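You operate a simulated robot arm through the tools that you are given. There is no shell and no other tool.

You are at the controls of a simulated robot arm. One attempt, no reset.

TASK
Clamp the vee block on the clamp plate and lay the steel sleeve in it.
Fine: stand the brass sleeve, clamped there now, on the long bench. Set down upright: what you pick out.

Only the result counts: the job must be done as asked and must still hold three seconds after the hand-in. Knocking over, shifting, dropping, spilling or breaking anything else fails it.

THE ROBOT
A 6-joint arm with a three-finger gripper, fixed in place. Base frame: the origin is on the floor under the middle of its stand, x ahead of it, y to its left, z up; the work surface is at about z = 860. Readings come in mm, rad, newtons and seconds.
It reaches about 1213 mm from its shoulder. Its first joint turns from -2.897 to 2.897 rad. Payload 4.89 kg.
The TCP is the grasp point between the finger pads, 30 mm short of the fingertips. In the tool frame z runs along the fingers and y along their closing line. The gripper opens to 164 mm; its body begins 125 mm behind the TCP.
Orientation is that of the tool frame in the base frame, as [roll, pitch, yaw] about the fixed x, y, z axes, in that order (R = Rz(yaw) Ry(pitch) Rx(roll)). With the fingers straight down and closing along the base's y, the tool's x points along the base's -x, its y along +y and its z along -z.

THE INTERFACE
- The arm moves only by the tool send_rows. Its argument "steps" is a list of rows, each a list of 6 numbers: the shift along the tool's x, y, z in units of 300 mm (1.0 is 300 mm), then the turn, a rotation vector about the tool's x, y, z in units of 90 degrees (1.0 is 90 degrees). In form: [[tx, ty, tz, ax, ay, az], ...]. A call has 1 to 20 rows; each row is the pose to reach, as a shift and turn from the pose commanded when the call began, along the tool's axes at that moment. "claw" is the finger opening in mm, from 0 to 164, set as the call begins (left out, the last holds). A call with a number of a shift or a turn outside -1 to 1 is refused whole. Each row takes 0.2 s and may step no farther than 50 mm and 0.15 rad from the row before; otherwise, or with a gripper value out of range, the whole call is refused. Where a pose cannot be reached the arm comes as near as it can. A force on the tool above 90 N (or 10 N above the force at the start of the call, whichever is more), or a blocked arm, ends the call early, and 0.2 s more pass. Each finger travels about 108 mm/s and halts on what it meets, pressing with about 42 N; the grip force reading is that of the motor and also rises with nothing between the fingers. The clock runs only during rows and for 0.2 s after the last one: add rows that repeat a pose to give the fingers time. It gives the time, the measured TCP pose, the force on the tool (base axes), the opening and the grip force at its end, in the units of the frame above (readings bear some noise), with the torque about the TCP (base axes, N m) and any sound that the robot's microphone picked up, and new pictures: "show" is both (left out), scene, wrist or none.
- Cameras (640 x 400 px; columns grow to the right, rows downward): "scene" is fixed at [220.3, -499.1, 1427.8]; the picture's right is [0.95, 0.30, 0.00], its down [-0.23, 0.73, -0.65] and it looks along [-0.19, 0.62, 0.76] (base axes); focal length 214 px, centre (320, 200). "wrist" rides on the gripper at [76, -2, -152] in the tool frame; the picture's right is [0.02, 1.00, 0.00], its down [-0.88, 0.02, -0.47] and it looks along [-0.47, 0.01, 0.88] (tool axes); focal length 247 px, centre (320, 200). There is no depth. A picture from a camera that has moved, and an enlarged one, comes with that camera's place and axes in the base frame and with its lens.
- raise_lower(by): moves the trunk up (or, below 0, down) by that many mm; the arm rides with it, the base frame stays. It gives what a move gives, with no picture.
- enlarge(camera, box): a new picture of the part [left, top, right, bottom] of that camera's present view, enlarged. No time passes.
- job_done(): hands the job in; it is judged then, once.

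Nothing tells you positions but the pictures and the camera data. Unless the task says otherwise, let go and move clear before handing in.

The tools are called after "Call:" as name(argument=value, ...) on one line, values as JSON. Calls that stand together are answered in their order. send_rows: Moves the arm, as the interface text tells. Its arguments: {"type":"object","properties":{"steps":{"type":"array"},"claw":{"type":"number"},"show":{"type":"string","enum":["both","scene","wrist","none"]}},"required":["steps"]} The other tools are called the same way: raise_lower (by) moves the trunk up or down; enlarge (camera, box) takes an enlarged picture of a part of a camera's view; job_done () hands the job in.

At the start:

```text
time_s: 0.0
ee_pos: [628.1, 63.9, 1173.9]
tool_rot: [-3.141, -0.001, 3.142]
wrist_force: [0.3, -1.0, 0.2]
moment: [-0.02, 0.0, 0.0]
gripper_width: 164.0
gripper_force: 0.1
trunk travel left (down, up): [-150.0, 240.0]
```

scene: 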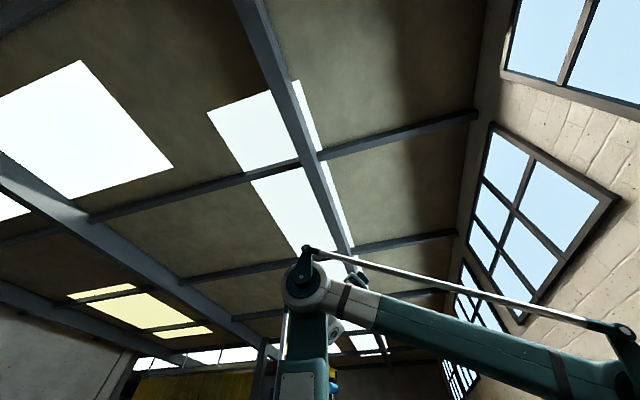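
wrist: 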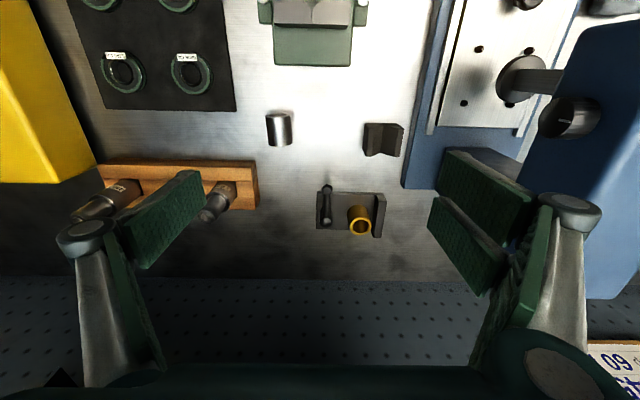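

The wrist view shows the bench with a clamp plate holding a brass sleeve, a loose grey cylinder (likely the steel sleeve) and a dark vee block. The scene camera looks at the ceiling, so I'll rely on the wrist camera and enlarge it first.

Call:
enlarge(camera="wrist", box=[240, 90, 440, 250])

Call:
enlarge(camera="wrist", box=[60, 80, 280, 260])

Call:
enlarge(camera="wrist", box=[0, 0, 640, 400])

```text
2.50 times, centred on (340, 170) of wrist
camera zoom: at [551.2, 62.8, 1325.0], right [-0.02, 1.0, 0.0], down [0.88, 0.02, 0.47], along [0.47, 0.01, -0.88], focal length 617 px, centre (270, 275)
```

zoom: 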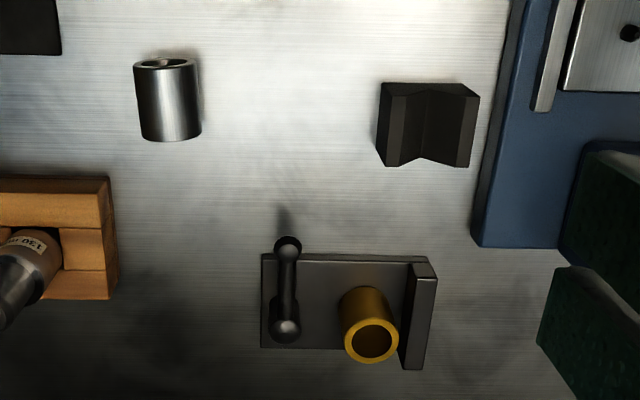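

```text
2.22 times, centred on (170, 170) of wrist
camera zoom: at [551.2, 62.8, 1325.0], right [-0.02, 1.0, 0.0], down [0.88, 0.02, 0.47], along [0.47, 0.01, -0.88], focal length 549 px, centre (653, 267)
```

zoom: 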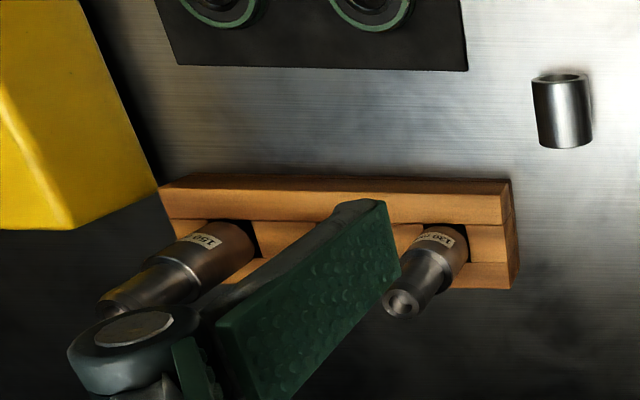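

```text
1.00 times, centred on (320, 200) of wrist (not enlarged: the box is as wide or as high as the picture)
camera zoom: at [551.2, 62.8, 1325.0], right [-0.02, 1.0, 0.0], down [0.88, 0.02, 0.47], along [0.47, 0.01, -0.88], focal length 247 px, centre (320, 200)
```

zoom: 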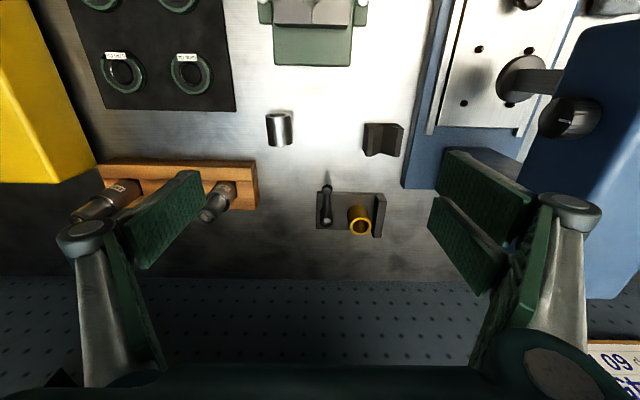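

The scene camera is pointed at the roof and is no help. The steel sleeve seems to lie on its side, the vee block sits near the blue plate, and the brass sleeve stands upright in the clamp. I'll back off and up a little to survey the surroundings.

Call:
send_rows(steps=[[0.12, 0, -0.08, 0, 0, 0], [0.24, 0, -0.16, 0, 0, 0], [0.36, 0, -0.24, 0, 0, 0], [0.48, 0, -0.32, 0, 0, 0], [0.55, 0, -0.4, 0, 0, 0], [0.55, 0, -0.4, 0, 0, 0]], show="both")

```text
time_s: 1.4
ee_pos: [465.9, 64.7, 1295.7]
tool_rot: [-3.14, -0.001, -3.14]
wrist_force: [0.6, -0.5, 0.7]
moment: [-0.01, -0.09, -0.01]
gripper_width: 164.2
gripper_force: 0.1
trunk travel left (down, up): [-150.0, 240.0]
camera wrist: at [388.7, 63.4, 1447.4], right [-0.02, 1.0, 0.0], down [0.88, 0.02, 0.47], along [0.47, 0.01, -0.88], focal length 247 px, centre (320, 200)
```

scene: 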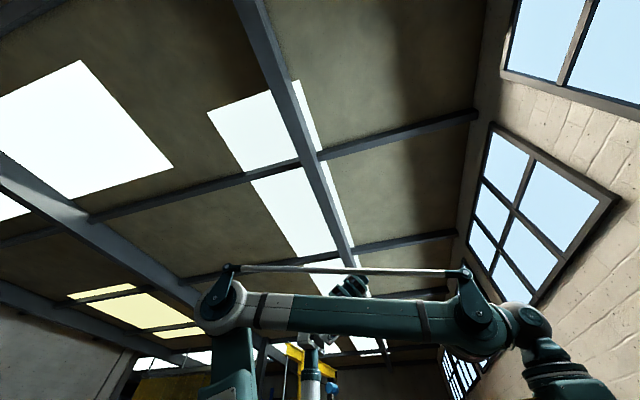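
wrist: 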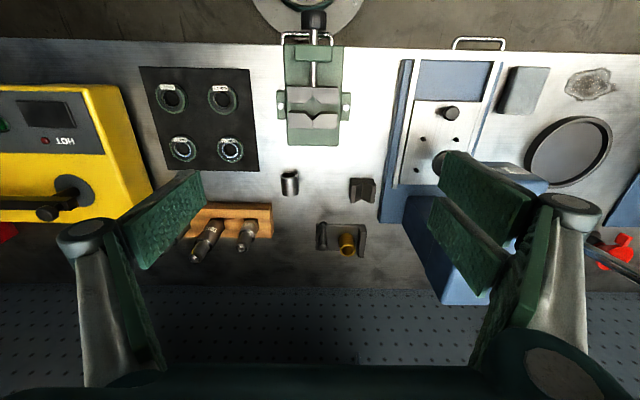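

The view now covers most of the bench: a green vise, a mat with rings, a yellow heater, a tool rack and blue machines. I'll enlarge the parts that matter before moving.

Call:
enlarge(camera="wrist", box=[260, 160, 420, 260])

Call:
enlarge(camera="wrist", box=[240, 10, 400, 160])

Call:
enlarge(camera="wrist", box=[380, 20, 640, 260])

Call:
enlarge(camera="wrist", box=[0, 60, 280, 260])

```text
4.00 times, centred on (340, 210) of wrist
camera zoom: at [388.7, 63.4, 1447.4], right [-0.02, 1.0, 0.0], down [0.88, 0.02, 0.47], along [0.47, 0.01, -0.88], focal length 988 px, centre (240, 160)
```

zoom: 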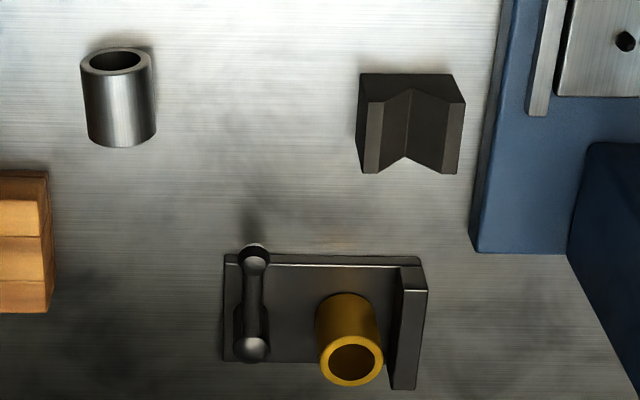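

```text
2.67 times, centred on (320, 85) of wrist
camera zoom: at [388.7, 63.4, 1447.4], right [-0.02, 1.0, 0.0], down [0.88, 0.02, 0.47], along [0.47, 0.01, -0.88], focal length 659 px, centre (320, 507)
```

zoom: 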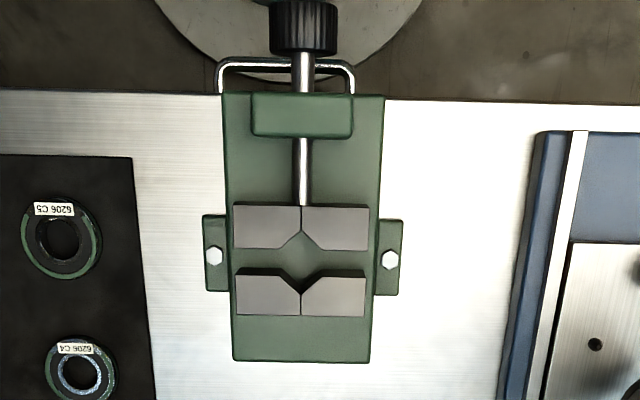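

```text
1.67 times, centred on (510, 140) of wrist
camera zoom: at [388.7, 63.4, 1447.4], right [-0.02, 1.0, 0.0], down [0.88, 0.02, 0.47], along [0.47, 0.01, -0.88], focal length 412 px, centre (3, 300)
```

zoom: 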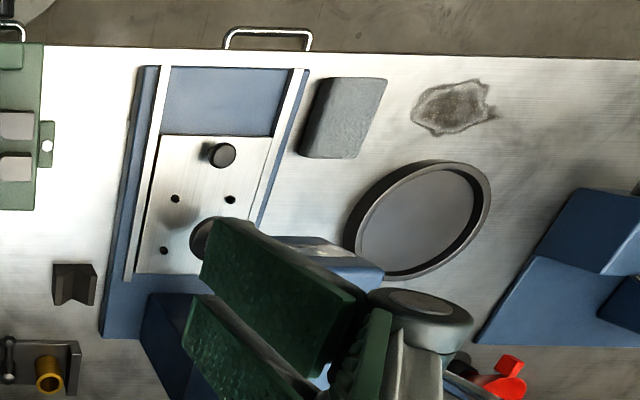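

```text
2.00 times, centred on (140, 160) of wrist
camera zoom: at [388.7, 63.4, 1447.4], right [-0.02, 1.0, 0.0], down [0.88, 0.02, 0.47], along [0.47, 0.01, -0.88], focal length 494 px, centre (680, 280)
```

zoom: 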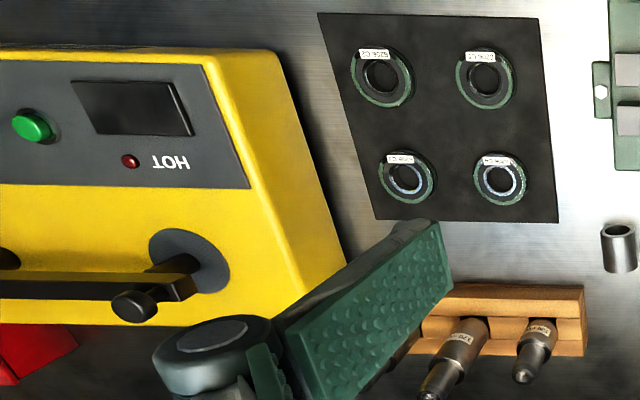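

The steel sleeve lies on its side with its axis along x, near (646, -4). The vee block sits groove-up near (662, 177), and the brass sleeve stands upright on the clamp plate near (825, 147). I'll bring the camera closer to see how the clamp works.

Call:
send_rows(steps=[[-0.1, 0.02, 0.09, 0, 0, 0], [-0.2, 0.04, 0.18, 0, 0, 0], [-0.3, 0.06, 0.27, 0, 0, 0], [-0.4, 0.08, 0.36, 0, 0, 0], [-0.5, 0.1, 0.45, 0, 0, 0], [-0.6, 0.12, 0.54, 0, 0, 0], [-0.7, 0.14, 0.63, 0, 0, 0], [-0.79, 0.153, 0.7, 0, 0, 0], [-0.79, 0.153, 0.7, 0, 0, 0]], show="wrist")

```text
time_s: 3.4
ee_pos: [701.1, 107.9, 1083.8]
tool_rot: [-3.141, 0.0, 3.141]
wrist_force: [0.1, 0.3, 0.0]
moment: [-0.03, 0.09, 0.01]
gripper_width: 163.8
gripper_force: 0.0
trunk travel left (down, up): [-150.0, 240.0]
camera wrist: at [624.1, 107.0, 1235.7], right [-0.02, 1.0, 0.0], down [0.88, 0.02, 0.47], along [0.47, 0.01, -0.88], focal length 247 px, centre (320, 200)
```

wrist: 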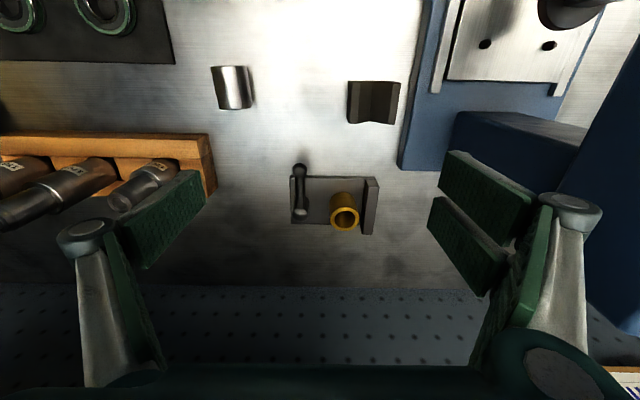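

Call:
enlarge(camera="wrist", box=[270, 150, 400, 240])

Call:
enlarge(camera="wrist", box=[190, 50, 430, 200])

```text
4.44 times, centred on (335, 195) of wrist
camera zoom: at [624.1, 107.0, 1235.7], right [-0.02, 1.0, 0.0], down [0.88, 0.02, 0.47], along [0.47, 0.01, -0.88], focal length 1098 px, centre (253, 222)
```

zoom: 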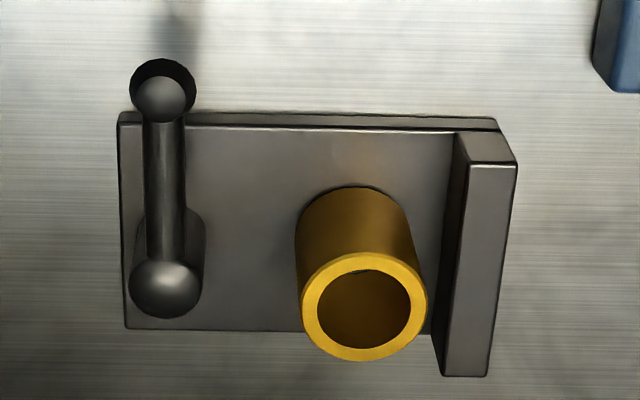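

```text
2.67 times, centred on (310, 125) of wrist
camera zoom: at [624.1, 107.0, 1235.7], right [-0.02, 1.0, 0.0], down [0.88, 0.02, 0.47], along [0.47, 0.01, -0.88], focal length 659 px, centre (347, 400)
```

zoom: 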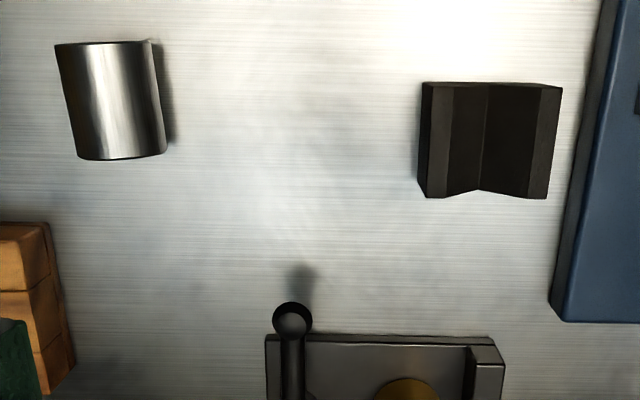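

The lever pivots about a hub at roughly (834, 80), with its bar at z ≈ 895 pointing to -x and its knob at (759, 80). The brass sleeve stands free of the fixed stop at (825, 149), and its top is at about z = 919. Next I'll retreat and look left and right to find which surface is the long bench.

Call:
send_rows(steps=[[0.1, -0.02, -0.1, 0, 0, 0], [0.2, -0.04, -0.2, 0, 0, 0], [0.3, -0.06, -0.3, 0, 0, 0], [0.4, -0.08, -0.4, 0, 0, 0], [0.5, -0.1, -0.5, 0, 0, 0], [0.6, -0.12, -0.6, 0, 0, 0], [0.7, -0.14, -0.7, 0, 0, 0], [0.79, -0.153, -0.79, 0, 0, 0], [0.79, -0.153, -0.79, 0, 0, 0.08], [0.79, -0.153, -0.79, 0, 0, 0.16], [0.79, -0.153, -0.79, 0, 0, 0.24], [0.79, -0.153, -0.79, 0, 0, 0.32], [0.79, -0.153, -0.79, 0, 0, 0.4], [0.79, -0.153, -0.79, 0, 0, 0.48], [0.79, -0.153, -0.79, 0, 0, 0.56], [0.79, -0.153, -0.79, 0, 0, 0.56]], show="wrist")

```text
time_s: 6.8
ee_pos: [463.3, 63.1, 1320.8]
tool_rot: [-3.141, 0.0, 2.262]
wrist_force: [-0.3, -0.2, -0.4]
moment: [0.01, -0.03, 0.0]
gripper_width: 164.1
gripper_force: 0.0
trunk travel left (down, up): [-150.0, 240.0]
camera wrist: at [413.1, 121.9, 1471.6], right [0.76, 0.65, 0.0], down [0.58, -0.67, 0.47], along [0.31, -0.36, -0.88], focal length 247 px, centre (320, 200)
```

wrist: 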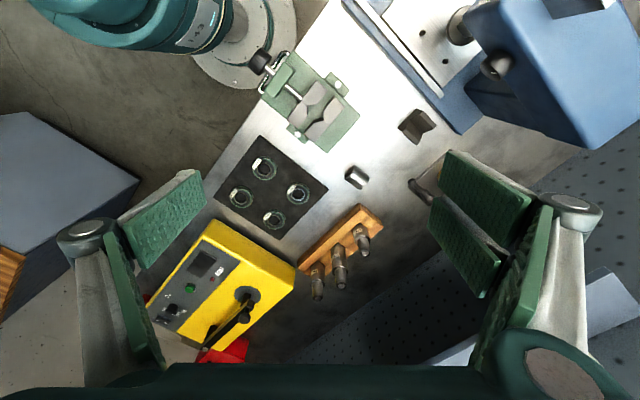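

There is a second surface to the robot's right at about y = -500. I'll keep turning the camera to see it fully.

Call:
send_rows(steps=[[0, 0, -0.05, 0, 0, 0.09], [0, 0, -0.1, 0, 0, 0.18], [0, 0, -0.15, 0, 0, 0.27], [0, 0, -0.2, 0, 0, 0.36], [0, 0, -0.25, 0, 0, 0.45], [0, 0, -0.25, 0, 0, 0.54], [0, 0, -0.25, 0, 0, 0.63], [0, 0, -0.25, 0, 0, 0.72], [0, 0, -0.25, 0, 0, 0.8], [0, 0, -0.25, 0, 0, 0.8]], show="wrist")

```text
time_s: 9.0
ee_pos: [463.0, 63.5, 1394.6]
tool_rot: [3.14, 0.002, 1.004]
wrist_force: [0.6, -0.1, -0.7]
moment: [0.01, -0.01, -0.01]
gripper_width: 163.9
gripper_force: 0.2
trunk travel left (down, up): [-150.0, 240.0]
camera wrist: at [502.8, 129.7, 1547.2], right [0.86, -0.52, 0.0], down [-0.46, -0.75, 0.47], along [-0.24, -0.4, -0.88], focal length 247 px, centre (320, 200)
```

wrist: 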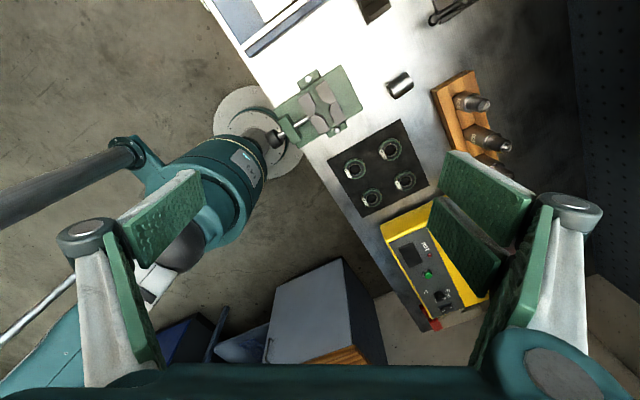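

Call:
send_rows(steps=[[0, 0, 0, -0.08, 0, 0], [0, 0, 0, -0.16, 0, 0], [0, 0, 0, -0.24, 0, 0], [0, 0, 0, -0.24, 0, 0]], show="wrist")

```text
time_s: 10.0
ee_pos: [462.8, 65.0, 1395.7]
tool_rot: [2.763, -0.001, 1.005]
wrist_force: [-1.2, 1.3, 0.2]
moment: [0.02, -0.08, 0.0]
gripper_width: 164.0
gripper_force: 0.1
trunk travel left (down, up): [-150.0, 240.0]
camera wrist: at [454.7, 159.5, 1536.2], right [0.8, -0.48, 0.37], down [-0.6, -0.66, 0.45], along [0.03, -0.58, -0.82], focal length 247 px, centre (320, 200)
```

wrist: 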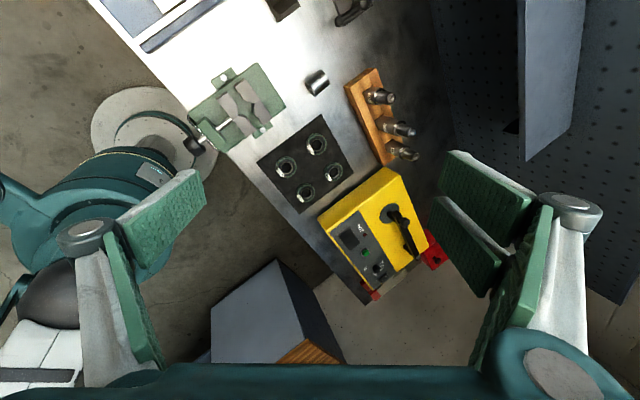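

Call:
send_rows(steps=[[0, 0, 0, 0.08, 0, 0], [0, 0, 0, 0.16, 0, 0], [0, 0, 0, 0.24, 0, 0], [0, 0, 0, 0.24, 0, 0]], show="none")

Call:
send_rows(steps=[[0, 0, 0, 0, -0.08, 0], [0, 0, 0, 0, -0.16, 0], [0, 0, 0, 0, -0.24, 0], [0, 0, 0, 0, -0.32, 0], [0, 0, 0, 0, -0.4, 0], [0, 0, 0, 0, -0.4, 0]], show="wrist")

```text
time_s: 11.0
ee_pos: [462.6, 64.0, 1396.1]
tool_rot: [-3.14, -0.002, 1.007]
wrist_force: [1.1, 0.4, -1.1]
moment: [-0.04, 0.09, -0.02]
gripper_width: 164.0
gripper_force: 0.0
trunk travel left (down, up): [-150.0, 240.0]
```

```text
time_s: 12.4
ee_pos: [461.7, 63.4, 1395.0]
tool_rot: [3.137, 0.562, 1.004]
wrist_force: [-1.6, -0.7, 0.1]
moment: [0.11, -0.11, 0.02]
gripper_width: 164.0
gripper_force: 0.1
out of reach, approached as far as the arm can: row 5, 6
trunk travel left (down, up): [-150.0, 240.0]
camera wrist: at [538.8, 188.8, 1483.4], right [0.85, -0.52, -0.01], down [-0.25, -0.43, 0.87], along [-0.45, -0.74, -0.49], focal length 247 px, centre (320, 200)
```

wrist: 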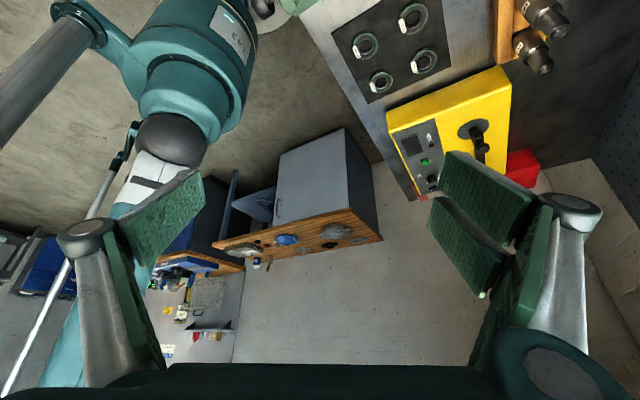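

The far wooden-topped bench at about y = -1100 looks like background and seems out of reach. I'll undo the tilt and look toward the +y side too.

Call:
send_rows(steps=[[0, 0, 0, 0, 0.08, 0], [0, 0, 0, 0, 0.16, 0], [0, 0, 0, 0, 0.24, 0], [0, 0, 0, 0, 0.32, 0], [0, 0, 0, 0, 0.4, 0], [0, 0, 0, 0, 0.4, 0]], show="none")

Call:
send_rows(steps=[[0, 0, 0, 0, 0, -0.09], [0, 0, 0, 0, 0, -0.18], [0, 0, 0, 0, 0, -0.27], [0, 0, 0, 0, 0, -0.36], [0, 0, 0, 0, 0, -0.45], [0, 0, 0, 0, 0, -0.54], [0, 0, 0, 0, 0, -0.63], [0, 0, 0, 0, 0, -0.72], [0, 0, 0, 0, 0, -0.81], [0, 0, 0, 0, 0, -0.9], [0, 0, 0, 0, 0, -0.99], [0, 0, 0, 0, 0, -0.99]], show="none")

Call:
send_rows(steps=[[0, 0, 0, 0, 0, -0.09], [0, 0, 0, 0, 0, -0.18], [0, 0, 0, 0, 0, -0.27], [0, 0, 0, 0, 0, -0.36], [0, 0, 0, 0, 0, -0.45], [0, 0, 0, 0, 0, -0.54], [0, 0, 0, 0, 0, -0.63], [0, 0, 0, 0, 0, -0.72], [0, 0, 0, 0, 0, -0.81], [0, 0, 0, 0, 0, -0.9], [0, 0, 0, 0, 0, -0.9]], show="wrist")

```text
time_s: 13.8
ee_pos: [462.0, 64.4, 1395.5]
tool_rot: [3.14, -0.068, 1.007]
wrist_force: [0.0, 0.1, 0.3]
moment: [-0.03, -0.07, 0.0]
gripper_width: 164.0
gripper_force: 0.1
trunk travel left (down, up): [-150.0, 240.0]
```

```text
time_s: 16.4
ee_pos: [462.6, 64.1, 1395.3]
tool_rot: [3.073, 0.002, 2.564]
wrist_force: [0.6, 0.6, -0.8]
moment: [0.02, 0.03, 0.01]
gripper_width: 164.1
gripper_force: 0.0
trunk travel left (down, up): [-150.0, 240.0]
```

```text
time_s: 18.8
ee_pos: [460.6, 65.1, 1395.3]
tool_rot: [3.133, 0.066, -2.307]
wrist_force: [0.0, -0.4, -0.1]
moment: [0.01, 0.01, -0.02]
gripper_width: 163.8
gripper_force: 0.1
trunk travel left (down, up): [-150.0, 240.0]
camera wrist: at [406.1, -1.0, 1541.3], right [-0.76, 0.65, 0.01], down [0.56, 0.64, 0.53], along [0.34, 0.41, -0.85], focal length 247 px, centre (320, 200)
```

wrist: 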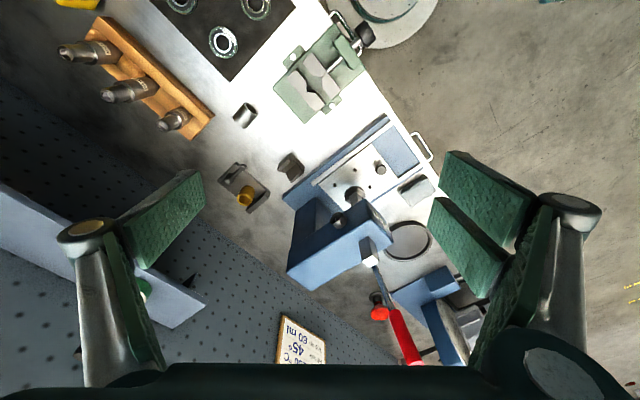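

Call:
send_rows(steps=[[0, 0, 0, 0, 0, -0.09], [0, 0, 0, 0, 0, -0.18], [0, 0, 0, 0, 0, -0.27], [0, 0, 0, 0, 0, -0.36], [0, 0, 0, 0, 0, -0.45], [0, 0, 0, 0, 0, -0.54], [0, 0, 0, 0, 0, -0.54]], show="wrist")

Call:
enlarge(camera="wrist", box=[160, 200, 480, 400])

```text
time_s: 20.4
ee_pos: [462.6, 64.1, 1393.9]
tool_rot: [-3.098, 0.051, -1.455]
wrist_force: [-0.3, 0.2, 0.5]
moment: [-0.04, -0.03, 0.02]
gripper_width: 164.0
gripper_force: 0.1
trunk travel left (down, up): [-150.0, 240.0]
camera wrist: at [466.7, -19.4, 1542.3], right [-0.99, -0.13, -0.05], down [-0.14, 0.85, 0.52], along [-0.03, 0.52, -0.86], focal length 247 px, centre (320, 200)
```

wrist: 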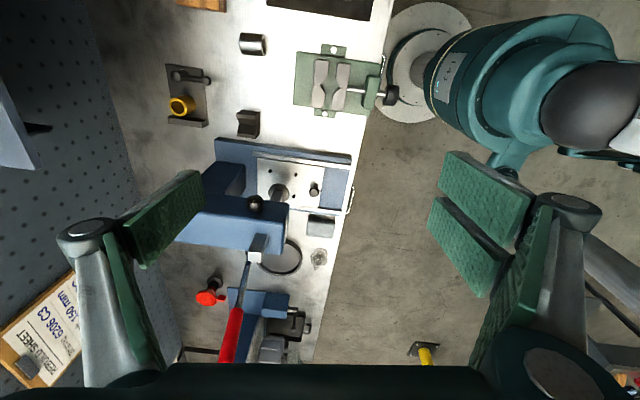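

```text
2.00 times, centred on (320, 300) of wrist
camera zoom: at [466.7, -19.4, 1542.3], right [-0.99, -0.13, -0.05], down [-0.14, 0.85, 0.52], along [-0.03, 0.52, -0.86], focal length 494 px, centre (320, 0)
```

zoom: 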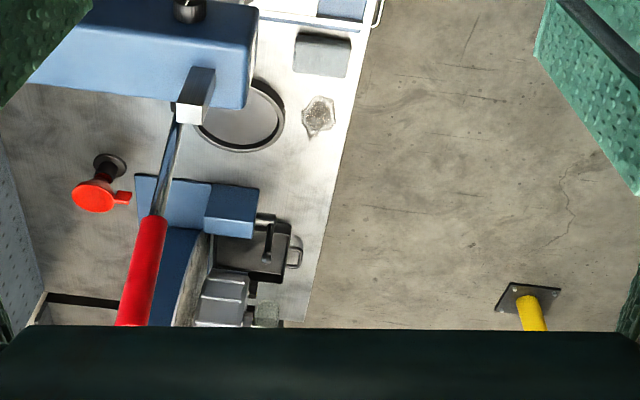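

The main bench is the only surface within reach, and it is clearly the long one, running along y from the yellow heater past the press. I'll bring the wrist back to straight down and remove the small tilt left over from the saturated move.

Call:
send_rows(steps=[[0, 0, 0, 0, 0, 0.09], [0, 0, 0, 0, 0, 0.18], [0, 0, 0, 0, 0, 0.27], [0, 0, 0, 0, 0, 0.36], [0, 0, 0, 0, 0, 0.45], [0, 0, 0, 0, 0, 0.54], [0, 0, 0, 0, 0, 0.63], [0, 0, 0, 0, 0, 0.72], [0, 0, 0, 0, 0, 0.81], [0, 0, 0, 0, 0, 0.9], [0, 0, 0, 0, 0, 0.98], [0, 0, 0, 0, 0, 0.98]], show="none")

Call:
send_rows(steps=[[0, 0, 0, 0, 0, 0.09], [0, 0, 0, 0, 0, 0.09], [0, 0, 0, 0, 0, 0.09]], show="none")

```text
time_s: 23.0
ee_pos: [462.7, 64.2, 1394.7]
tool_rot: [3.092, 0.046, -2.999]
wrist_force: [1.0, 0.1, -0.3]
moment: [0.02, 0.04, -0.05]
gripper_width: 163.9
gripper_force: 0.1
trunk travel left (down, up): [-150.0, 240.0]
```

```text
time_s: 23.8
ee_pos: [463.0, 65.1, 1394.4]
tool_rot: [3.086, 0.039, -3.14]
wrist_force: [-0.1, -0.2, 0.3]
moment: [0.01, 0.0, 0.0]
gripper_width: 163.8
gripper_force: 0.1
trunk travel left (down, up): [-150.0, 240.0]
```

Call:
send_rows(steps=[[-0.1, 0, 0.08, 0.036, 0.024, 0], [-0.2, 0.02, 0.16, 0.036, 0.024, 0], [-0.3, 0.04, 0.24, 0.036, 0.024, 0], [-0.4, 0.06, 0.32, 0.036, 0.024, 0], [-0.4, 0.06, 0.32, 0.036, 0.024, 0]], show="wrist")

```text
time_s: 25.0
ee_pos: [585.0, 85.7, 1303.5]
tool_rot: [-3.14, -0.001, -3.141]
wrist_force: [0.7, -0.5, -0.3]
moment: [0.03, 0.11, -0.01]
gripper_width: 164.1
gripper_force: 0.1
trunk travel left (down, up): [-150.0, 240.0]
camera wrist: at [508.1, 85.0, 1455.1], right [-0.02, 1.0, 0.0], down [0.88, 0.02, 0.47], along [0.47, 0.01, -0.88], focal length 247 px, centre (320, 200)
```

wrist: 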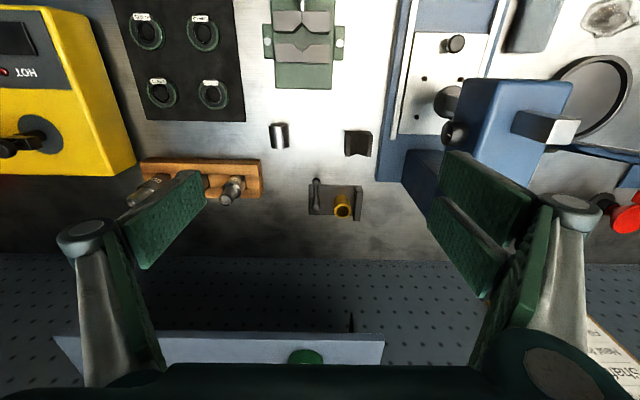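

I'm looking straight down again. Before planning grasps I need to know the finger shapes, so I'll enlarge the finger regions.

Call:
enlarge(camera="wrist", box=[400, 130, 640, 390])

Call:
enlarge(camera="wrist", box=[40, 150, 240, 390])

```text
1.54 times, centred on (520, 260) of wrist
camera zoom: at [508.1, 85.0, 1455.1], right [-0.02, 1.0, 0.0], down [0.88, 0.02, 0.47], along [0.47, 0.01, -0.88], focal length 380 px, centre (12, 108)
```

zoom: 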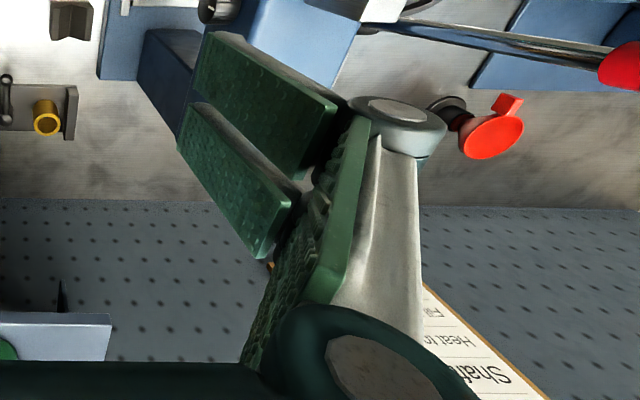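

```text
1.67 times, centred on (140, 270) of wrist
camera zoom: at [508.1, 85.0, 1455.1], right [-0.02, 1.0, 0.0], down [0.88, 0.02, 0.47], along [0.47, 0.01, -0.88], focal length 412 px, centre (620, 83)
```

zoom: 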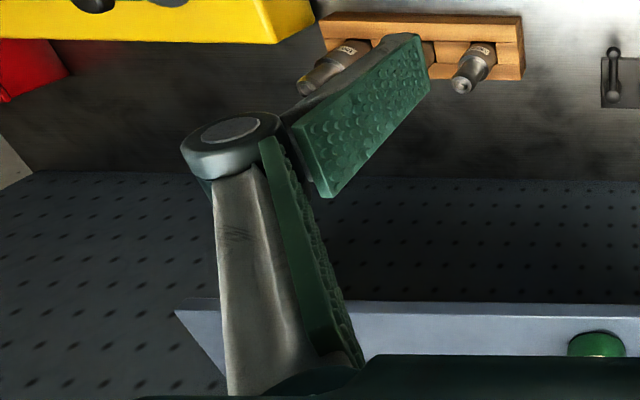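

Call:
send_rows(steps=[[0, 0, 0, 0, 0, 0], [0, 0, 0, 0, 0, 0], [0, 0, 0, 0, 0, 0], [0, 0, 0, 0, 0, 0]], claw=70, show="wrist")

Call:
enlarge(camera="wrist", box=[160, 100, 480, 300])

```text
time_s: 26.0
ee_pos: [584.3, 85.3, 1303.3]
tool_rot: [-3.141, 0.002, -3.14]
wrist_force: [-0.2, 0.2, -0.3]
moment: [0.0, -0.02, -0.04]
gripper_width: 70.3
gripper_force: 0.2
trunk travel left (down, up): [-150.0, 240.0]
camera wrist: at [507.3, 84.8, 1455.4], right [-0.02, 1.0, 0.0], down [0.88, 0.02, 0.47], along [0.47, 0.01, -0.88], focal length 247 px, centre (320, 200)
```

wrist: 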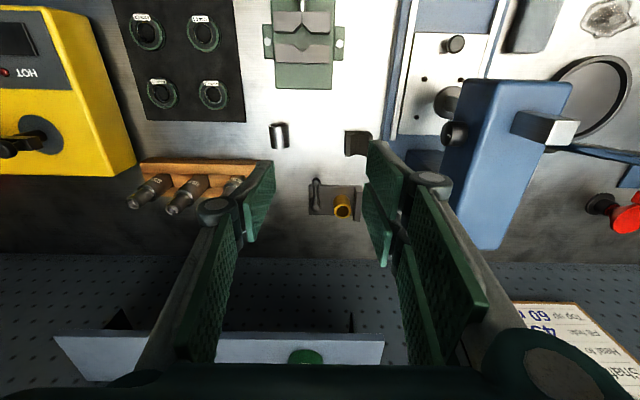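

```text
2.00 times, centred on (320, 200) of wrist
camera zoom: at [507.3, 84.8, 1455.4], right [-0.02, 1.0, 0.0], down [0.88, 0.02, 0.47], along [0.47, 0.01, -0.88], focal length 494 px, centre (320, 200)
```

zoom: 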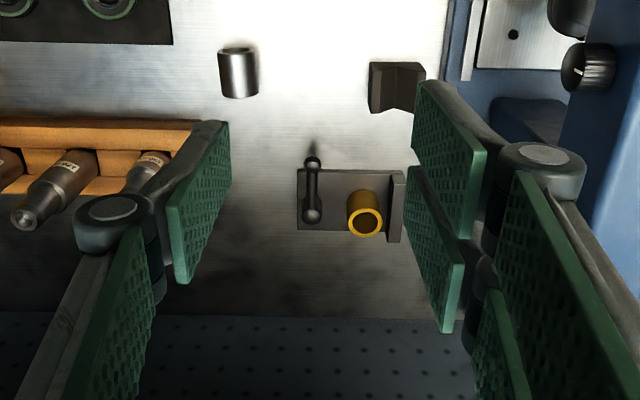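

The finger geometry is clear: the pair of pads spans about ±31 mm on the +y side, with a single thumb on the -y side, and the tips are 30 mm below the TCP. I'll move in over the lever knob at a safe height and re-measure it up close.

Call:
send_rows(steps=[[-0.067, 0, 0.12, 0, 0, 0], [-0.134, -0.003, 0.24, 0, 0, 0], [-0.2, -0.005, 0.36, 0, 0, 0], [-0.267, -0.008, 0.48, 0, 0, 0], [-0.333, -0.011, 0.6, 0, 0, 0], [-0.4, -0.014, 0.72, 0, 0, 0], [-0.467, -0.016, 0.84, 0, 0, 0], [-0.533, -0.018, 0.96, 0, 0, 0], [-0.533, -0.018, 0.96, 0, 0, 0]], claw=60, show="wrist")

Call:
enlarge(camera="wrist", box=[240, 60, 480, 220])

```text
time_s: 28.0
ee_pos: [747.1, 80.4, 1017.8]
tool_rot: [-3.14, 0.0, -3.139]
wrist_force: [0.2, -0.3, -0.4]
moment: [-0.01, 0.09, -0.01]
gripper_width: 60.0
gripper_force: 0.0
trunk travel left (down, up): [-150.0, 240.0]
camera wrist: at [670.3, 79.9, 1169.4], right [-0.02, 1.0, 0.0], down [0.88, 0.02, 0.47], along [0.47, 0.01, -0.88], focal length 247 px, centre (320, 200)
```

wrist: 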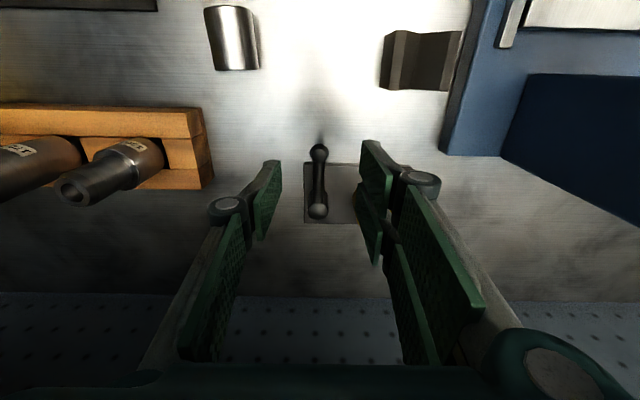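

```text
2.50 times, centred on (360, 140) of wrist
camera zoom: at [670.3, 79.9, 1169.4], right [-0.02, 1.0, 0.0], down [0.88, 0.02, 0.47], along [0.47, 0.01, -0.88], focal length 617 px, centre (220, 350)
```

zoom: 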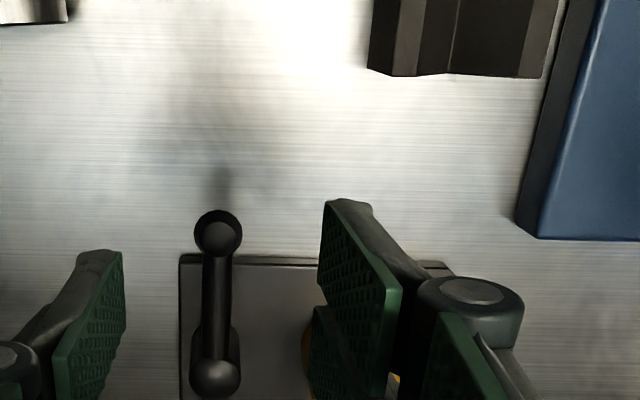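

The knob is confirmed at about (758, 80, 894), around 22 mm across, and the fingertips are about 14 mm thick. I'll lower the fingers on either side of the knob and narrow the opening to cage it.

Call:
send_rows(steps=[[-0.01, 0, 0.1, 0, 0, 0], [-0.023, 0, 0.2, 0, 0, 0], [-0.036, 0, 0.3, 0, 0, 0], [-0.036, 0, 0.35, 0, 0, 0], [-0.036, 0, 0.35, 0, 0, 0]], claw=60, show="none")

Call:
send_rows(steps=[[0, 0, 0, 0, 0, 0], [0, 0, 0, 0, 0, 0], [0, 0, 0, 0, 0, 0]], claw=30, show="wrist")

```text
time_s: 29.2
ee_pos: [756.2, 80.3, 913.0]
tool_rot: [-3.138, 0.001, -3.139]
wrist_force: [0.8, -0.7, -0.2]
moment: [0.0, 0.06, 0.04]
gripper_width: 60.0
gripper_force: 0.1
trunk travel left (down, up): [-150.0, 240.0]
```

```text
time_s: 30.0
ee_pos: [756.9, 80.3, 913.5]
tool_rot: [-3.14, -0.001, -3.139]
wrist_force: [-0.7, -0.5, 0.9]
moment: [0.0, 0.0, 0.02]
gripper_width: 29.9
gripper_force: 0.1
trunk travel left (down, up): [-150.0, 240.0]
camera wrist: at [680.1, 79.1, 1064.9], right [-0.02, 1.0, 0.0], down [0.88, 0.02, 0.47], along [0.47, 0.01, -0.88], focal length 247 px, centre (320, 200)
```

wrist: 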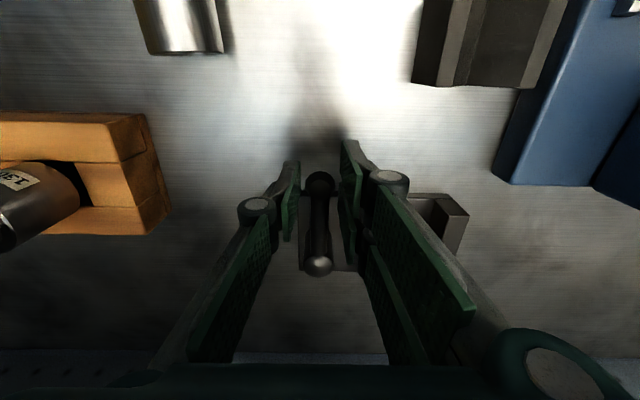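

The knob is caged between the fingers. I'll nudge it gently toward -y in small steps and check whether the lever turns freely.

Call:
send_rows(steps=[[0, -0.015, 0, 0, 0, 0], [0, -0.03, 0, 0, 0, 0], [0, -0.045, 0, 0, 0, 0], [-0.004, -0.06, 0, 0, 0, 0], [-0.008, -0.075, 0, 0, 0, 0]], show="wrist")

```text
time_s: 31.2
ee_pos: [758.7, 57.2, 912.0]
tool_rot: [-3.139, -0.001, -3.14]
wrist_force: [-2.6, 4.3, -0.2]
moment: [-0.03, 0.05, 0.19]
gripper_width: 31.8
gripper_force: 2.4
trunk travel left (down, up): [-150.0, 240.0]
camera wrist: at [682.7, 57.0, 1064.0], right [-0.02, 1.0, 0.0], down [0.88, 0.02, 0.47], along [0.47, 0.01, -0.88], focal length 247 px, centre (320, 200)
```

wrist: 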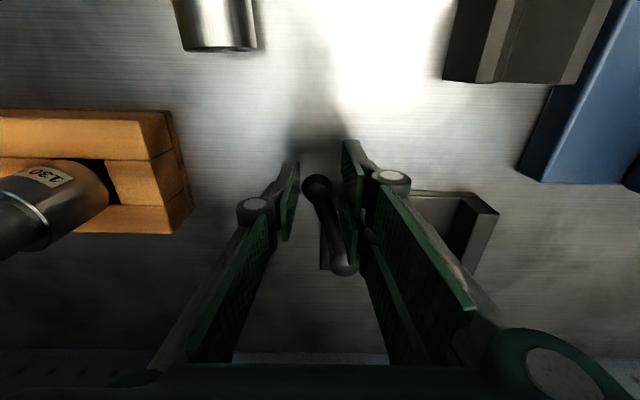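

The lever turns toward -y with only about 4 N. I'll follow its arc, turning the wrist with it, to swing the lever further open.

Call:
send_rows(steps=[[-0.0157, -0.0157, 0, 0, 0, -0.0891], [-0.0217, -0.0297, 0, 0, 0, -0.178], [-0.0283, -0.0433, 0, 0, 0, -0.267], [-0.044, -0.069, 0, 0, 0, -0.344], [-0.0623, -0.0923, 0, 0, 0, -0.42], [-0.0837, -0.1137, 0, 0, 0, -0.4966]], show="wrist")

```text
time_s: 32.6
ee_pos: [784.3, 24.7, 912.7]
tool_rot: [-3.14, -0.001, -2.358]
wrist_force: [-0.3, 0.3, 0.9]
moment: [-0.02, -0.03, 0.02]
gripper_width: 30.3
gripper_force: 0.1
trunk travel left (down, up): [-150.0, 240.0]
camera wrist: at [731.2, -28.6, 1064.8], right [-0.72, 0.69, 0.0], down [0.61, 0.64, 0.47], along [0.33, 0.34, -0.88], focal length 247 px, centre (320, 200)
```

wrist: 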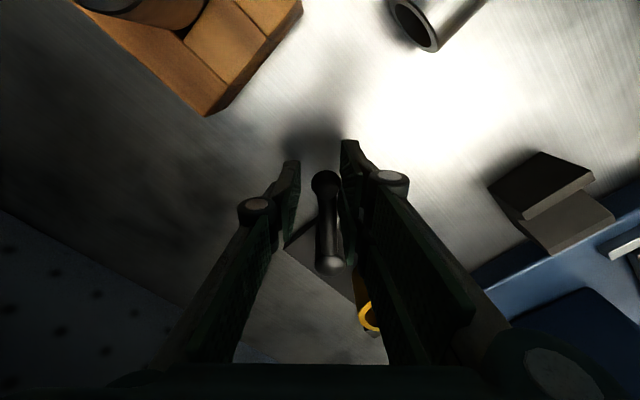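

The lever has swung smoothly to about 45°. I'll carry on along the arc to roughly 86°.

Call:
send_rows(steps=[[-0.0039, -0.0297, 0, 0, 0, -0.0764], [-0.0112, -0.0589, 0, 0, 0, -0.1528], [-0.0219, -0.0869, 0, 0, 0, -0.2292], [-0.0362, -0.1137, 0, 0, 0, -0.3056], [-0.0533, -0.1381, 0, 0, 0, -0.382], [-0.0731, -0.1607, 0, 0, 0, -0.4584]], show="wrist")

Call:
enlarge(camera="wrist", box=[220, 100, 460, 300])

```text
time_s: 34.0
ee_pos: [830.5, 6.6, 912.0]
tool_rot: [3.141, 0.0, -1.637]
wrist_force: [-49.0, 25.1, -10.5]
moment: [0.22, 0.14, -0.52]
gripper_width: 50.3
gripper_force: 24.6
trunk travel left (down, up): [-150.0, 240.0]
camera wrist: at [827.3, -67.2, 1065.3], right [-1.0, 0.04, 0.0], down [0.04, 0.88, 0.47], along [0.02, 0.47, -0.88], focal length 247 px, centre (320, 200)
```

wrist: 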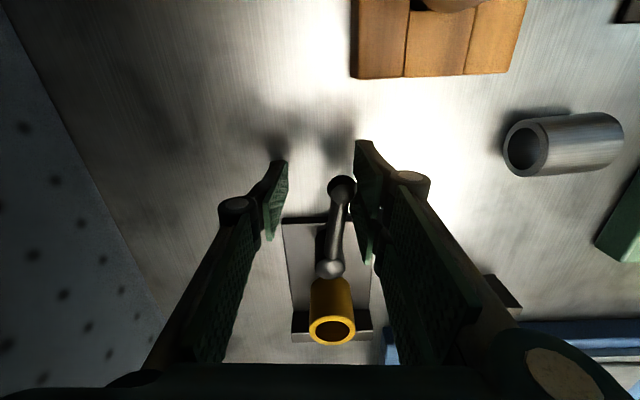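

```text
2.00 times, centred on (340, 200) of wrist
camera zoom: at [827.3, -67.2, 1065.3], right [-1.0, 0.04, 0.0], down [0.04, 0.88, 0.47], along [0.02, 0.47, -0.88], focal length 494 px, centre (280, 200)
```

zoom: 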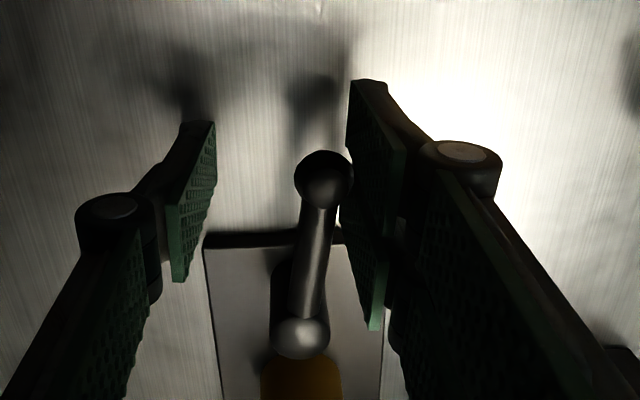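

The lever has reached its stop at roughly 75–80°, so I take it as fully open. I'll ease off the pressure, open the fingers and lift clear.

Call:
send_rows(steps=[[0, 0.03, 0, 0, 0, 0], [0, 0.045, 0, 0, 0, 0], [0, 0.045, 0, 0, 0, 0]], show="none")

Call:
send_rows(steps=[[0, 0, 0, 0, 0, 0], [0, 0, 0, 0, 0, 0], [0, 0, -0.1, 0, 0, 0], [0, 0, -0.2, 0, 0, 0], [0, 0, -0.3, 0, 0, 0], [0, 0, -0.4, 0, 0, 0], [0, 0, -0.4, 0, 0, 0]], claw=60, show="wrist")

Call:
enlarge(camera="wrist", box=[220, 130, 460, 330])

```text
time_s: 34.8
ee_pos: [820.0, 6.8, 913.0]
tool_rot: [-3.139, -0.001, -1.641]
wrist_force: [-13.5, -0.7, 1.5]
moment: [0.0, 0.07, 0.07]
gripper_width: 35.2
gripper_force: 6.9
trunk travel left (down, up): [-150.0, 240.0]
```

```text
time_s: 36.4
ee_pos: [821.5, 8.2, 1032.5]
tool_rot: [3.141, -0.002, -1.639]
wrist_force: [-1.0, -0.4, -0.1]
moment: [-0.01, -0.06, -0.04]
gripper_width: 59.8
gripper_force: 0.0
trunk travel left (down, up): [-150.0, 240.0]
camera wrist: at [817.5, -67.6, 1183.4], right [-1.0, 0.05, 0.0], down [0.04, 0.88, 0.47], along [0.02, 0.47, -0.88], focal length 247 px, centre (320, 200)
```

wrist: 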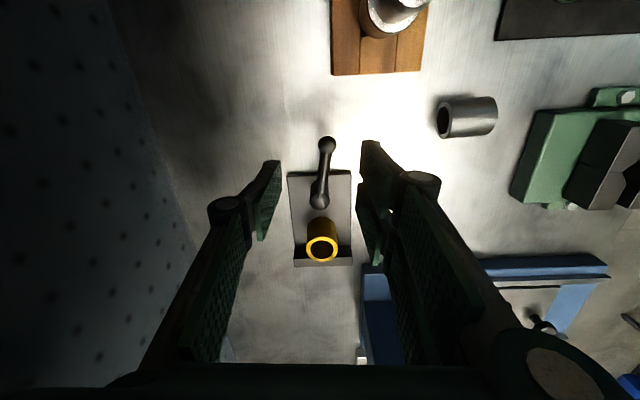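

```text
2.00 times, centred on (340, 230) of wrist
camera zoom: at [817.5, -67.6, 1183.4], right [-1.0, 0.05, 0.0], down [0.04, 0.88, 0.47], along [0.02, 0.47, -0.88], focal length 494 px, centre (280, 140)
```

zoom: 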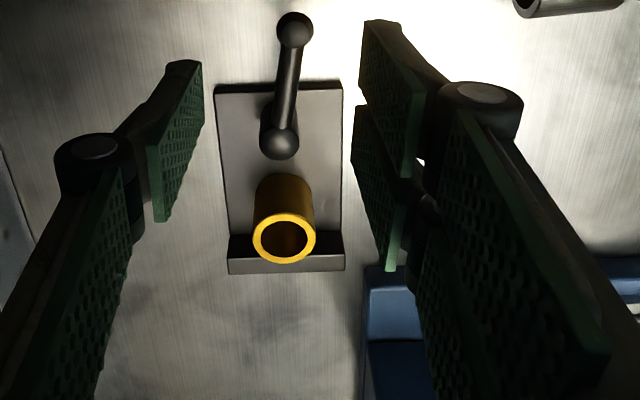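

The lever now rests at about 80° and the plate hasn't moved. I'll position above the brass sleeve with the fingers closing along x, so they stay clear of the fixed stop.

Call:
send_rows(steps=[[-0.12, 0.005, 0, 0, 0, -0.02], [-0.24, 0.01, 0, 0, 0, -0.04], [-0.36, 0.014, 0, 0, 0, -0.045], [-0.465, 0.018, 0, 0, 0, -0.045], [-0.465, 0.018, 0, 0, 0, -0.045]], claw=80, show="wrist")

Call:
enlarge(camera="wrist", box=[220, 60, 420, 260])

```text
time_s: 37.6
ee_pos: [825.2, 148.4, 1033.2]
tool_rot: [-3.141, -0.002, -1.568]
wrist_force: [-0.1, -0.6, 0.1]
moment: [-0.02, 0.0, -0.02]
gripper_width: 80.2
gripper_force: 0.1
trunk travel left (down, up): [-150.0, 240.0]
camera wrist: at [827.7, 72.9, 1184.1], right [-1.0, -0.02, 0.0], down [-0.02, 0.88, 0.47], along [-0.01, 0.47, -0.88], focal length 247 px, centre (320, 200)
```

wrist: 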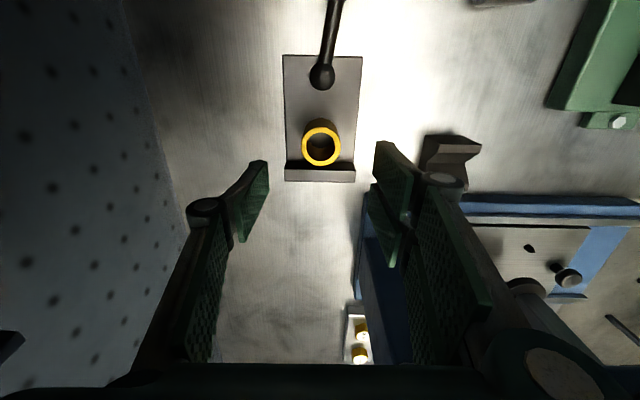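

```text
2.00 times, centred on (320, 160) of wrist
camera zoom: at [827.7, 72.9, 1184.1], right [-1.0, -0.02, 0.0], down [-0.02, 0.88, 0.47], along [-0.01, 0.47, -0.88], focal length 494 px, centre (320, 280)
```

zoom: 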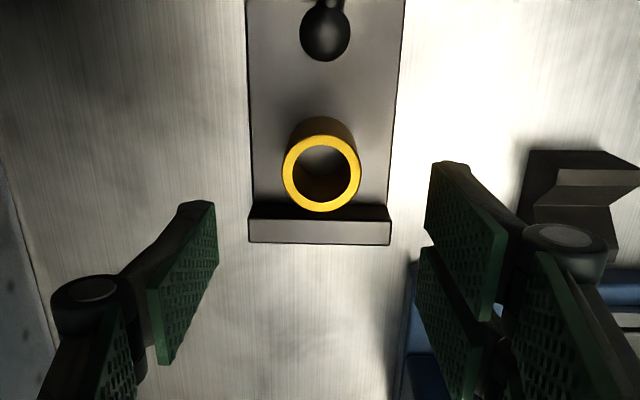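

The TCP is centred over the brass sleeve, measured at (825.6, 148.5). I'll descend slowly so the pads overlap its top 20 mm, then close.

Call:
send_rows(steps=[[0.008, 0, 0.12, 0, 0, 0], [0.008, 0, 0.24, 0, 0, 0], [0.008, 0, 0.3, 0, 0, 0], [0.008, 0, 0.347, 0, 0, 0], [0.008, 0, 0.347, 0, 0, 0]], claw=80, show="wrist")

```text
time_s: 38.8
ee_pos: [824.5, 144.6, 928.9]
tool_rot: [-3.141, -0.003, -1.569]
wrist_force: [0.5, 0.4, 0.3]
moment: [0.01, 0.02, -0.01]
gripper_width: 80.0
gripper_force: 0.1
trunk travel left (down, up): [-150.0, 240.0]
camera wrist: at [825.7, 68.7, 1080.4], right [-1.0, -0.02, 0.0], down [-0.02, 0.88, 0.47], along [-0.01, 0.47, -0.88], focal length 247 px, centre (320, 200)
```

wrist: 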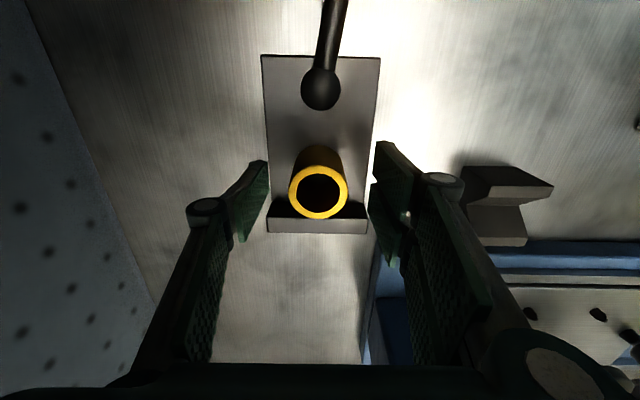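

Call:
send_rows(steps=[[0, 0, 0, 0, 0, 0], [0, 0, 0, 0, 0, 0], [0, 0, 0, 0, 0, 0], [0, 0, 0, 0, 0, 0]], claw=30, show="wrist")

```text
time_s: 39.8
ee_pos: [823.7, 143.7, 929.6]
tool_rot: [3.141, -0.002, -1.569]
wrist_force: [0.2, -0.3, 0.0]
moment: [-0.01, 0.0, 0.01]
gripper_width: 42.5
gripper_force: 42.2
trunk travel left (down, up): [-150.0, 240.0]
camera wrist: at [825.6, 68.7, 1080.6], right [-1.0, -0.02, 0.0], down [-0.02, 0.88, 0.47], along [-0.01, 0.47, -0.88], focal length 247 px, centre (320, 200)
```

wrist: 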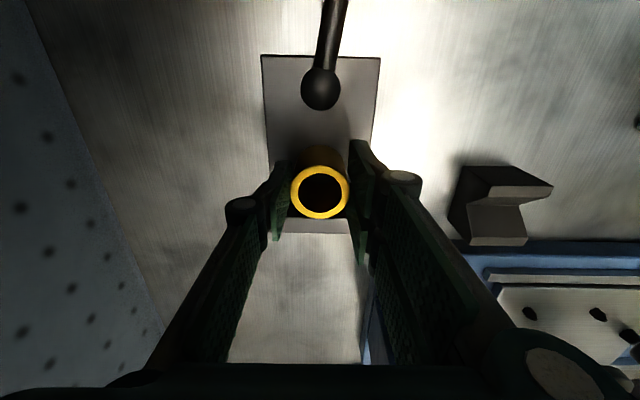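

The brass sleeve is gripped at 42.5 mm. I'll lift a few millimetres to check that the clamp has released it.

Call:
send_rows(steps=[[0, 0, -0.007, 0, 0, 0], [0, 0, -0.014, 0, 0, 0], [0, 0, -0.02, 0, 0, 0]], show="wrist")

```text
time_s: 40.6
ee_pos: [824.6, 143.5, 933.1]
tool_rot: [3.142, -0.001, -1.569]
wrist_force: [-0.9, -0.2, -2.0]
moment: [-0.04, -0.03, 0.02]
gripper_width: 42.8
gripper_force: 42.4
trunk travel left (down, up): [-150.0, 240.0]
camera wrist: at [825.7, 68.5, 1085.5], right [-1.0, -0.02, 0.0], down [-0.02, 0.88, 0.47], along [-0.01, 0.47, -0.88], focal length 247 px, centre (320, 200)
```

wrist: 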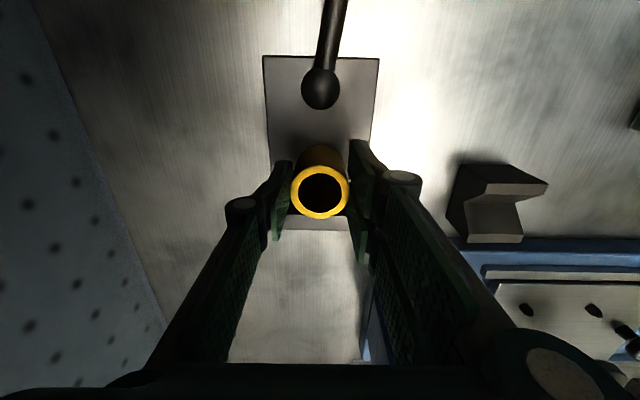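

The sleeve came up with only its own weight showing, so the clamp has released it. I'll carry it to a clear patch of bench near (612, 92), away from everything else.

Call:
send_rows(steps=[[0, 0, -0.1, 0, 0, 0], [0, 0, -0.2, 0, 0, 0], [0, 0, -0.3, 0, 0, 0], [0, 0, -0.38, 0, 0, 0], [0.035, 0.141, -0.38, 0, 0, 0], [0.07, 0.282, -0.38, 0, 0, 0], [0.104, 0.423, -0.38, 0, 0, 0], [0.139, 0.564, -0.38, 0, 0, 0], [0.173, 0.707, -0.38, 0, 0, 0], [0.173, 0.707, -0.38, 0, 0, 0]], show="wrist")

```text
time_s: 42.8
ee_pos: [611.7, 90.3, 1046.6]
tool_rot: [-3.141, -0.001, -1.57]
wrist_force: [-0.6, -0.4, 0.0]
moment: [0.0, -0.03, 0.01]
gripper_width: 29.8
gripper_force: 0.0
trunk travel left (down, up): [-150.0, 240.0]
camera wrist: at [614.1, 15.3, 1197.8], right [-1.0, -0.02, 0.0], down [-0.02, 0.88, 0.47], along [-0.01, 0.47, -0.88], focal length 247 px, centre (320, 200)
```

wrist: 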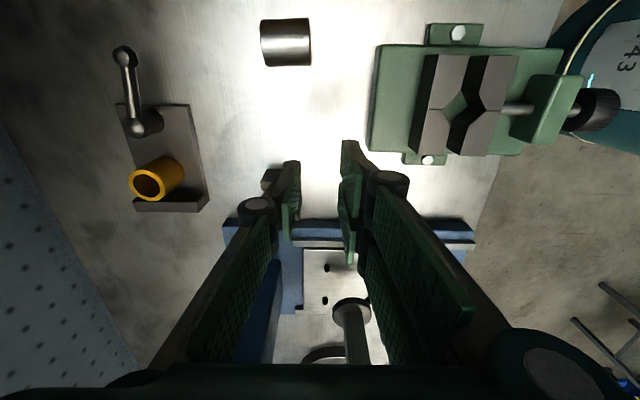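

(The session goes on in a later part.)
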